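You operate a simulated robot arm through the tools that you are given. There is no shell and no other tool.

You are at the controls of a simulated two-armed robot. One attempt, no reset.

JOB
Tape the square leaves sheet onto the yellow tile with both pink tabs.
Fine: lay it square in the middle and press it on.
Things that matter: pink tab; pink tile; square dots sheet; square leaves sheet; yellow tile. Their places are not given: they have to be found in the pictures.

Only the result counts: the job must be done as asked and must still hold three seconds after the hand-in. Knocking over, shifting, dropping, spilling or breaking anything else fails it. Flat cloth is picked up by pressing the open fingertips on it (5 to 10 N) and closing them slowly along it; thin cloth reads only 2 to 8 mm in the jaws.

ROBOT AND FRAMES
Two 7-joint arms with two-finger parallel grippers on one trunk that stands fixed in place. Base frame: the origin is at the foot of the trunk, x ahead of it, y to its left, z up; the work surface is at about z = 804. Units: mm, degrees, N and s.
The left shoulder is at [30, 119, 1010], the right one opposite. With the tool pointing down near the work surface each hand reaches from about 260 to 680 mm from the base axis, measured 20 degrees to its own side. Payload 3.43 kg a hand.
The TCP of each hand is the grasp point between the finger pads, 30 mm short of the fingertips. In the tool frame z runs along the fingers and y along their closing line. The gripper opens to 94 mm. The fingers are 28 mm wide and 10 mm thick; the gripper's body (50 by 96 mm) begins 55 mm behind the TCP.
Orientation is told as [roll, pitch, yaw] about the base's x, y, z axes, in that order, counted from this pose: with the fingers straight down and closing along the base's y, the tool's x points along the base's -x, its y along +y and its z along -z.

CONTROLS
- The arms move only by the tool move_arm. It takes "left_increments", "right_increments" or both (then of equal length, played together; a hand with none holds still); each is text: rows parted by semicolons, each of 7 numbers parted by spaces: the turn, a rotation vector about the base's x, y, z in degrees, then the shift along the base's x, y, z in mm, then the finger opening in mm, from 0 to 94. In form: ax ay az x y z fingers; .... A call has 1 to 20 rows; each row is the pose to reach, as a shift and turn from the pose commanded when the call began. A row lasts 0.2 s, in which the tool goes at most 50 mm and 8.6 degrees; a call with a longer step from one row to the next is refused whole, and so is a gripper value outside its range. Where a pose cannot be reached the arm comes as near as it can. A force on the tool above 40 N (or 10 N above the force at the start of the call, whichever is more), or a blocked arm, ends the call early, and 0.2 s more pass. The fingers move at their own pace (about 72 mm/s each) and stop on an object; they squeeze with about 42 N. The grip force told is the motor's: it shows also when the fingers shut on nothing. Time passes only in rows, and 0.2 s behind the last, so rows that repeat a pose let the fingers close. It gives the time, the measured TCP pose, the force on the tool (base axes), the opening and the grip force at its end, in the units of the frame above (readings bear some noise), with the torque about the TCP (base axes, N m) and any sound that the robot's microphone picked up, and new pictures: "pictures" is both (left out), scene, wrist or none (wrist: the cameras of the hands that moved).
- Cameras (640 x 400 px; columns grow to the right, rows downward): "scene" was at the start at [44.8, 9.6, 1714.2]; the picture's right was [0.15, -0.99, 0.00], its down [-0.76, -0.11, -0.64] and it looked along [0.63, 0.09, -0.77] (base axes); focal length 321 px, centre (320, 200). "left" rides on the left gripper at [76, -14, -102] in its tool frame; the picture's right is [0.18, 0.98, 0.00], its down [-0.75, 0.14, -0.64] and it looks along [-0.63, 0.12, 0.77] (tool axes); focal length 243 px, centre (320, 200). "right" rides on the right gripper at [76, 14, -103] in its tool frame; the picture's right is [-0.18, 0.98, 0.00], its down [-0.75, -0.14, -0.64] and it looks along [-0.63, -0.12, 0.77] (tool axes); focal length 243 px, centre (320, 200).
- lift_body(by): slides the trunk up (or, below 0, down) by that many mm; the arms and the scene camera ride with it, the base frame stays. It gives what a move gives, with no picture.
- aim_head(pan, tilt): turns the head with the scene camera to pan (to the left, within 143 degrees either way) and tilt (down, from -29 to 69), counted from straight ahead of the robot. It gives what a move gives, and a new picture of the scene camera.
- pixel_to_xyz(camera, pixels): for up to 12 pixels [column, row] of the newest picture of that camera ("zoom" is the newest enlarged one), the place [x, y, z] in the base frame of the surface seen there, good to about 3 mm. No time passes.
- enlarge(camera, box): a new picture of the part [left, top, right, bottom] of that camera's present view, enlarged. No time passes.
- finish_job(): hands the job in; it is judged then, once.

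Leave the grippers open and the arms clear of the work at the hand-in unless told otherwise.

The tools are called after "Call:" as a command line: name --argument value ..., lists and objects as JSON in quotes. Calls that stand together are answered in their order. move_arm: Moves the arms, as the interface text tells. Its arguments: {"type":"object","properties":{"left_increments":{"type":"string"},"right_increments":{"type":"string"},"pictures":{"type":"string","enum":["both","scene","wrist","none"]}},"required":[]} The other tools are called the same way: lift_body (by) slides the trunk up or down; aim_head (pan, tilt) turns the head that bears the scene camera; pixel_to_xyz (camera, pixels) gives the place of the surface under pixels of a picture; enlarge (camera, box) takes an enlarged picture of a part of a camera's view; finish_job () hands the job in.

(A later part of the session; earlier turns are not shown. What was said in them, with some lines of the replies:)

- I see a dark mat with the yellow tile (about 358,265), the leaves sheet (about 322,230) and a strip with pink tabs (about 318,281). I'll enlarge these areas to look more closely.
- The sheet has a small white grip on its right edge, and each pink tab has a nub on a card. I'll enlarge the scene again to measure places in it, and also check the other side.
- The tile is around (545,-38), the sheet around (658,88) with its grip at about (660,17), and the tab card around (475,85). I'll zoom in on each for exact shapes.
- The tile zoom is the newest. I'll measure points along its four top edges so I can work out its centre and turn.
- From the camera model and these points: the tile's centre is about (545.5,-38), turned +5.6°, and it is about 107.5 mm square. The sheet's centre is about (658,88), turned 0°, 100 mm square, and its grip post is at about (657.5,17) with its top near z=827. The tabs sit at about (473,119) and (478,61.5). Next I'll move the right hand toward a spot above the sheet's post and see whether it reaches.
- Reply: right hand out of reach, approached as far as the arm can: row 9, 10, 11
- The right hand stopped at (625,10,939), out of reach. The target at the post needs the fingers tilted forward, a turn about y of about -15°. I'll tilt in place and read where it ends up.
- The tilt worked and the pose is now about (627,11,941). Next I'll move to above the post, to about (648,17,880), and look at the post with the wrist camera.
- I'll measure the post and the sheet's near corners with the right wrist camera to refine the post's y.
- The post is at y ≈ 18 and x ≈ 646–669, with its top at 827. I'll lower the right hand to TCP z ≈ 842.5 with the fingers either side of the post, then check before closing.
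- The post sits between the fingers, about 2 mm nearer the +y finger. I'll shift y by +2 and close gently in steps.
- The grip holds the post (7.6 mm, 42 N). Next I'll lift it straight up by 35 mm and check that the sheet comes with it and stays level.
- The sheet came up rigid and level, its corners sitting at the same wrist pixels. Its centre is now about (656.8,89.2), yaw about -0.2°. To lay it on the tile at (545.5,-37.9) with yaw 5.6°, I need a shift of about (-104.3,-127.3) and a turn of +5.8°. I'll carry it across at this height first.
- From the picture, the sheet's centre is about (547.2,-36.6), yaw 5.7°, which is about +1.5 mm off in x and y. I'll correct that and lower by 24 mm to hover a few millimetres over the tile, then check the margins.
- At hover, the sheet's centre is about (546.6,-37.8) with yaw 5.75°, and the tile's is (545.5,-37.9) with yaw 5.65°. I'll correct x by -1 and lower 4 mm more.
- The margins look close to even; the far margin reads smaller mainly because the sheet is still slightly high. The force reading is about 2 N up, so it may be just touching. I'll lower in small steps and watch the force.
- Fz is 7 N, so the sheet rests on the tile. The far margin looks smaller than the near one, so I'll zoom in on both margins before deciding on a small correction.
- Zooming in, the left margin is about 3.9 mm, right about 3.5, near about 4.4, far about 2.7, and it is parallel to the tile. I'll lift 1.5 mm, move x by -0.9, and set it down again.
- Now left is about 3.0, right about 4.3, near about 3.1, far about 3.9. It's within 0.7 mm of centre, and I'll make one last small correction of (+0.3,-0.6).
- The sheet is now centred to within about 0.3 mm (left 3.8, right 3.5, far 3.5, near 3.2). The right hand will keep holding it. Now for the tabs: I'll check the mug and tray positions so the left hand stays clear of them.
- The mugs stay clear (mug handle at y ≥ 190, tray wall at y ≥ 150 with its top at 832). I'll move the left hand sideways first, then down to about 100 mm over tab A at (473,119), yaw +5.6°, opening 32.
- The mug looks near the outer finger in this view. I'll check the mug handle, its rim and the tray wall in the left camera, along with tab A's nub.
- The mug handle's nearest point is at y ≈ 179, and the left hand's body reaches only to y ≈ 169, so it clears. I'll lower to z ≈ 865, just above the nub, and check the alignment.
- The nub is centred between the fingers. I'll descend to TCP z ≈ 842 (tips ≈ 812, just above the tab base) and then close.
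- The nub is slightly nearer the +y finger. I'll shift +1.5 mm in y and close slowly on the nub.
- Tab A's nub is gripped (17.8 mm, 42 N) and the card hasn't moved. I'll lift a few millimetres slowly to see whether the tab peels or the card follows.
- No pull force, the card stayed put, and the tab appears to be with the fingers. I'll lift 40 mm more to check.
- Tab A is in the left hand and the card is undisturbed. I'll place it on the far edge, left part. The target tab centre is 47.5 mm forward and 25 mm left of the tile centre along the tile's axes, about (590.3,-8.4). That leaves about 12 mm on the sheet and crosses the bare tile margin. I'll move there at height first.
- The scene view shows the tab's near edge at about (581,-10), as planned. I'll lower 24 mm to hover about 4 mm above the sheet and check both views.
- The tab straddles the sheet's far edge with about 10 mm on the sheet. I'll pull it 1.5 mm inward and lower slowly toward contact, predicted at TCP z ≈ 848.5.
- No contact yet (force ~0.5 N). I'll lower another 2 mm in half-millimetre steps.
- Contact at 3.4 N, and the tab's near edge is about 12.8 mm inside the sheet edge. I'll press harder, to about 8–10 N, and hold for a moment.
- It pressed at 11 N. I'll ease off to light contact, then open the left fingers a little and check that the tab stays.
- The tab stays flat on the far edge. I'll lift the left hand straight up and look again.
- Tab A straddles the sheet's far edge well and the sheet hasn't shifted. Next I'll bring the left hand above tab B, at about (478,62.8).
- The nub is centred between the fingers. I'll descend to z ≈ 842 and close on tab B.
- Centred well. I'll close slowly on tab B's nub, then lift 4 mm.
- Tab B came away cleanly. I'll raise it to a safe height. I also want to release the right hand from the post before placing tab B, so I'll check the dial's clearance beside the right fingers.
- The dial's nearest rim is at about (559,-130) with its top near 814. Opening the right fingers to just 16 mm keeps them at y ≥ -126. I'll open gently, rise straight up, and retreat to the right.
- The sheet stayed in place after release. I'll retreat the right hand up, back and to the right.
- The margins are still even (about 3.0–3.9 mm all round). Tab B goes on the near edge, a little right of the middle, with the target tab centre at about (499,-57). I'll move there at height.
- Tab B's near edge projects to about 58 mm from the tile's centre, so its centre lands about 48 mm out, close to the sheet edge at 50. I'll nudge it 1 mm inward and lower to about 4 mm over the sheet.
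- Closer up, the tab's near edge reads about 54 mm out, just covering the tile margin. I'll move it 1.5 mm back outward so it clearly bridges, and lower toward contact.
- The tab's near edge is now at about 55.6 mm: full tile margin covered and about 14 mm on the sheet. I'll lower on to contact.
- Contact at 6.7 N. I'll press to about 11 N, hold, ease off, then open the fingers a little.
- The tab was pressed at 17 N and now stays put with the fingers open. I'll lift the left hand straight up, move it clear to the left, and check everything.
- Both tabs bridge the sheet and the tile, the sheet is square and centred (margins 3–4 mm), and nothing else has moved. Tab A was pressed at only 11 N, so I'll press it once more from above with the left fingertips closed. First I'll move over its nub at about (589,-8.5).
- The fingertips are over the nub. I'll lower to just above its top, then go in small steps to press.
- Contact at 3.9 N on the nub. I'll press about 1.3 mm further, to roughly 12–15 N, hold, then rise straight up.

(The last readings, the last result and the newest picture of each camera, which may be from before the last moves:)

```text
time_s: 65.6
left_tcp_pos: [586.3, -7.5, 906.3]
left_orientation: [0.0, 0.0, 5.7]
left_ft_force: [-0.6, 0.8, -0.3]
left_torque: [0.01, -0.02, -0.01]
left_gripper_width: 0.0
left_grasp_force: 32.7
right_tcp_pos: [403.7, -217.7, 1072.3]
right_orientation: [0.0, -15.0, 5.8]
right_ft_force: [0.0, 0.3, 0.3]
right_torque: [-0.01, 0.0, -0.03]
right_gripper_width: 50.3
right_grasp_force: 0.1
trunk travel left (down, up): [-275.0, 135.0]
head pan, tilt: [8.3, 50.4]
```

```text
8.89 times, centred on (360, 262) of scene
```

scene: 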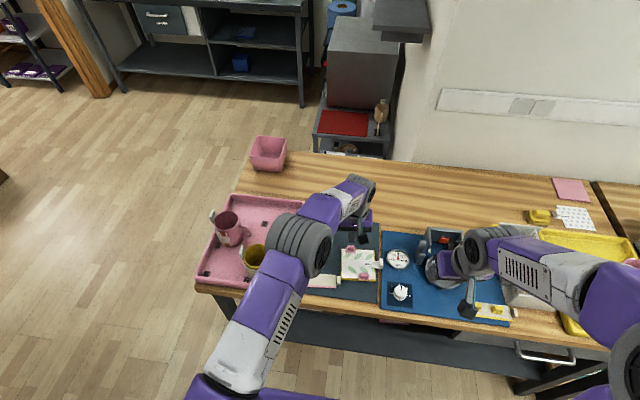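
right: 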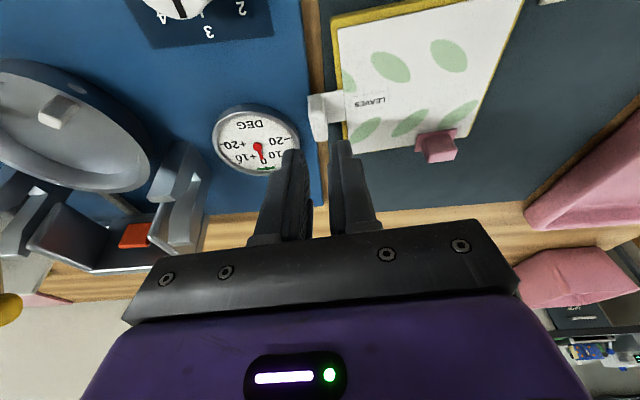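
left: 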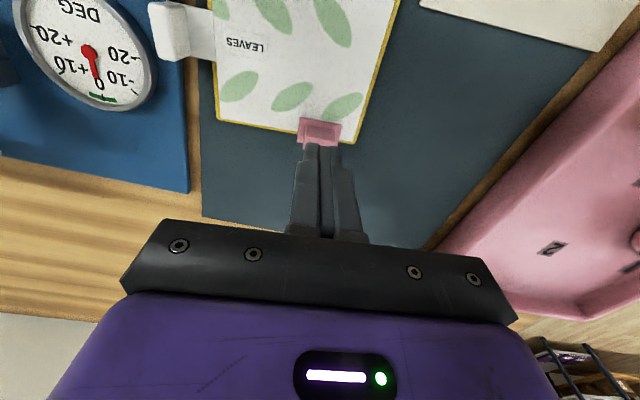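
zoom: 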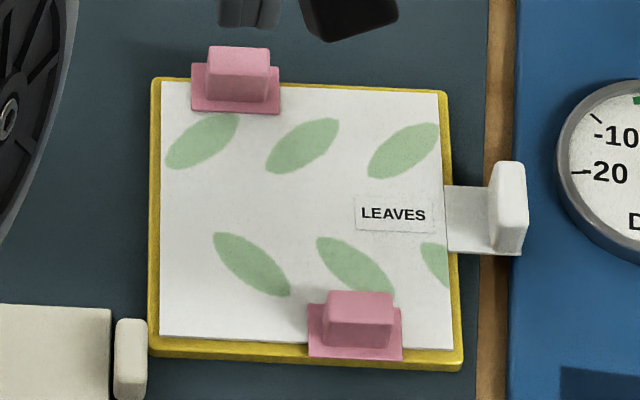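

Everything held. For completeness I'll press the middle of the sheet lightly as well. I'll move over its centre at about (544,-38) and lower.

Call:
move_arm --left_increments "0 0 0 -12 -8 0 0; 0 0 0 -26 -18 0 0; 0 0 0 -38 -26 -5 0; 0 0 0 -43.5 -29.5 -15 0; 0 0 0 -43.5 -29.5 -30 0; 0 0 0 -43.5 -29.5 -45 0; 0 0 0 -43.5 -29.5 -55 0; 0 0 0 -43.5 -29.5 -60 0; 0 0 0 -43.5 -29.5 -60 0" --pictures "none"

Call:
enlarge --camera "scene" --box '[330, 240, 390, 285]'

```text
time_s: 67.6
left_tcp_pos: [544.1, -38.5, 846.5]
left_orientation: [0.0, 0.0, 5.7]
left_ft_force: [0.4, 0.0, 1.2]
left_torque: [-0.03, 0.04, -0.02]
left_gripper_width: 0.0
left_grasp_force: 33.0
right_tcp_pos: [403.5, -218.2, 1073.2]
right_orientation: [0.0, -15.0, 5.9]
right_ft_force: [-1.1, -0.2, -0.2]
right_torque: [0.0, -0.02, -0.02]
right_gripper_width: 49.9
right_grasp_force: 0.0
trunk travel left (down, up): [-275.0, 135.0]
head pan, tilt: [8.3, 50.4]
```

```text
8.89 times, centred on (360, 262) of scene
```

zoom: 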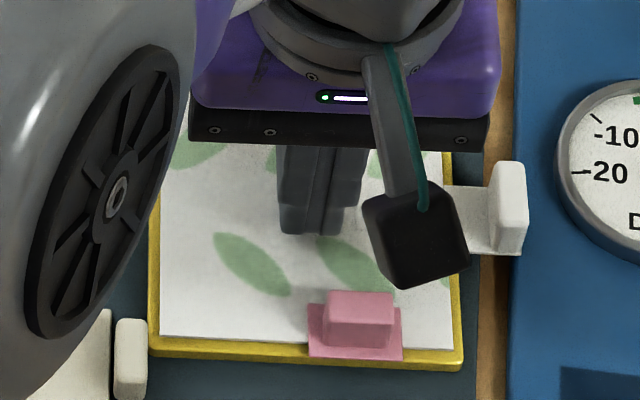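

The fingertips are about 3–4 mm above the sheet's middle. I'll lower in small steps to a light press.

Call:
move_arm --left_increments "0 0 0 0 0 -1 0; 0 0 0 0 0 -2 0; 0 0 0 0 0 -3 0; 0 0 0 0 0 -3.7 0; 0 0 0 0 0 -4.3 0; 0 0 0 0 0 -4.8 0; 0 0 0 0 0 -4.8 0" --pictures "none"

```text
time_s: 69.2
left_tcp_pos: [544.1, -38.2, 843.5]
left_orientation: [0.0, -0.1, 5.6]
left_ft_force: [0.2, 0.5, 10.4]
left_torque: [0.0, 0.01, 0.05]
left_gripper_width: 0.0
left_grasp_force: 32.8
right_tcp_pos: [401.6, -217.8, 1073.6]
right_orientation: [0.0, -15.0, 5.9]
right_ft_force: [0.0, -0.6, 0.2]
right_torque: [-0.01, 0.01, 0.0]
right_gripper_width: 49.9
right_grasp_force: 0.1
trunk travel left (down, up): [-275.0, 135.0]
head pan, tilt: [8.3, 50.4]
```

Pressed at 10 N. Now I'll rise straight up, retreat the left hand up and to the left, open the grippers, and make a final check.

Call:
move_arm --left_increments "0 0 0 0 0 2 0; 0 0 0 0 0 8 0; 0 0 0 0 0 22 0; 0 0 0 0 0 42 0; 0 0 0 0 0 65 0; 0 0 0 0 10 90 0; 0 0 0 -5 35 115 0; 0 0 0 -10 70 140 10; 0 0 0 -15 105 165 25; 0 0 0 -20 140 190 40; 0 0 0 -25 175 215 60; 0 0 0 -30 210 240 80; 0 0 0 -35 240 260 90; 0 0 0 -35 240 260 90" --right_increments "0 0 0 0 0 0 50; 0 0 0 0 0 0 55; 0 0 0 0 0 0 60; 0 0 0 0 0 0 65; 0 0 0 0 0 0 70; 0 0 0 0 0 0 75; 0 0 0 0 0 0 80; 0 0 0 0 0 0 85; 0 0 0 0 0 0 90; 0 0 0 0 0 0 90; 0 0 0 0 0 0 90; 0 0 0 0 0 0 90; 0 0 0 0 0 0 90; 0 0 0 0 0 0 90" --pictures "both"

Call:
enlarge --camera "scene" --box '[330, 240, 390, 285]'

Call:
enlarge --camera "scene" --box '[280, 200, 400, 310]'

```text
time_s: 72.2
left_tcp_pos: [510.0, 201.5, 1100.8]
left_orientation: [-0.1, 0.0, 5.6]
left_ft_force: [-0.6, -0.4, 0.4]
left_torque: [-0.01, 0.0, 0.01]
left_gripper_width: 90.2
left_grasp_force: 0.1
right_tcp_pos: [403.3, -217.7, 1073.2]
right_orientation: [0.0, -15.0, 5.9]
right_ft_force: [-0.1, 0.5, -0.1]
right_torque: [0.01, 0.02, -0.02]
right_gripper_width: 90.0
right_grasp_force: 0.1
trunk travel left (down, up): [-275.0, 135.0]
head pan, tilt: [8.3, 50.4]
```

scene: 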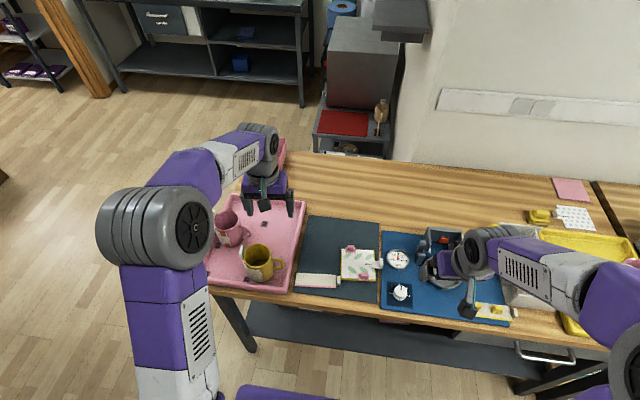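
right: 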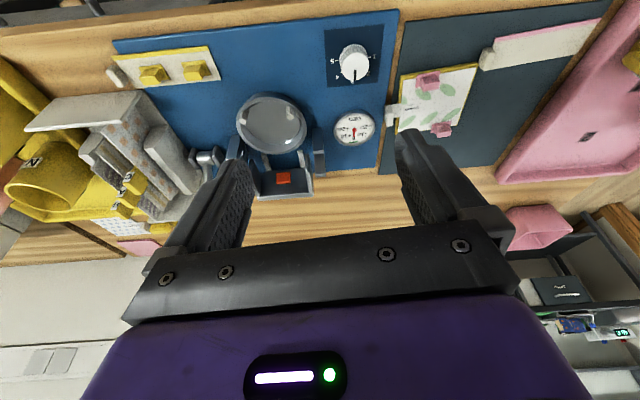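
left: 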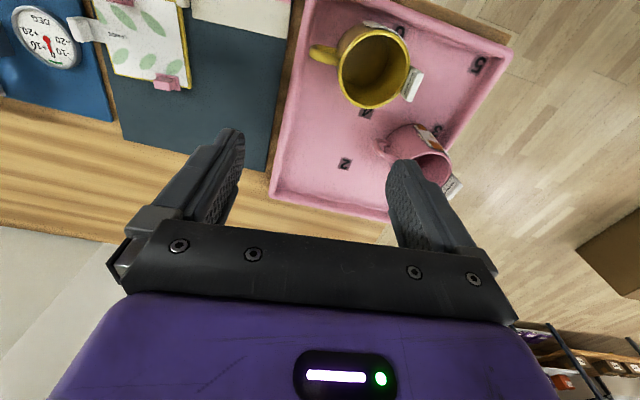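

```text
8.89 times, centred on (360, 262) of scene
```

zoom: 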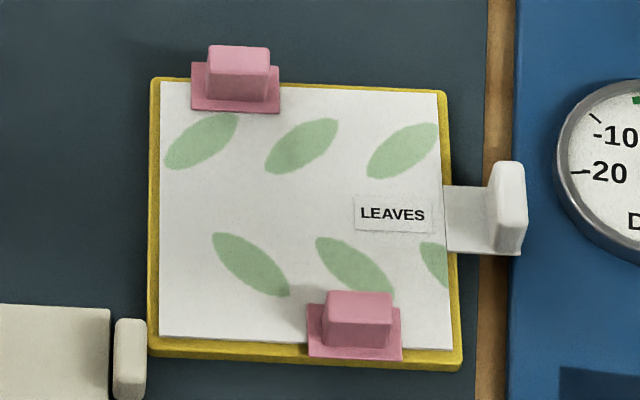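

```text
3.64 times, centred on (340, 255) of scene
```

zoom: 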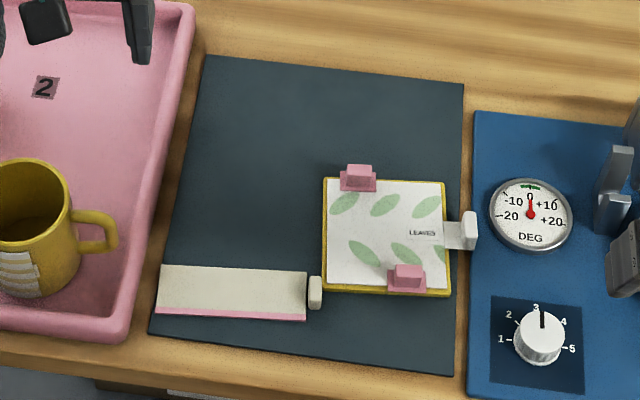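

The leaves sheet lies square and centred on the yellow tile, with both pink tabs pressed across its far and near edges. The card, dial, knob, mugs and tray are where they were. Both arms are clear with the grippers open, so I'm handing the job in.

Call:
finish_job

```text
The job is handed in.
```

The leaves sheet is taped onto the yellow tile with both pink tabs, and the job is handed in; no verdict has come back.

- **Sheet:** it lies square on the tile and within about half a millimetre of the middle, with margins of roughly 3 to 4 mm all round. I pressed it at the centre at about 10 N.
- **Tabs:** one bridges the far edge, left of the middle. The other bridges the near edge, right of the middle. They were pressed at about 11 N and 17 N.
- **Tile:** pressing the first tab nudged it about 1 mm toward the robot, and the sheet stayed centred on it.
- **Everything else:** the tab card, dial, knob, mugs and tray look unmoved in the last pictures. Both arms are clear with the grippers open.
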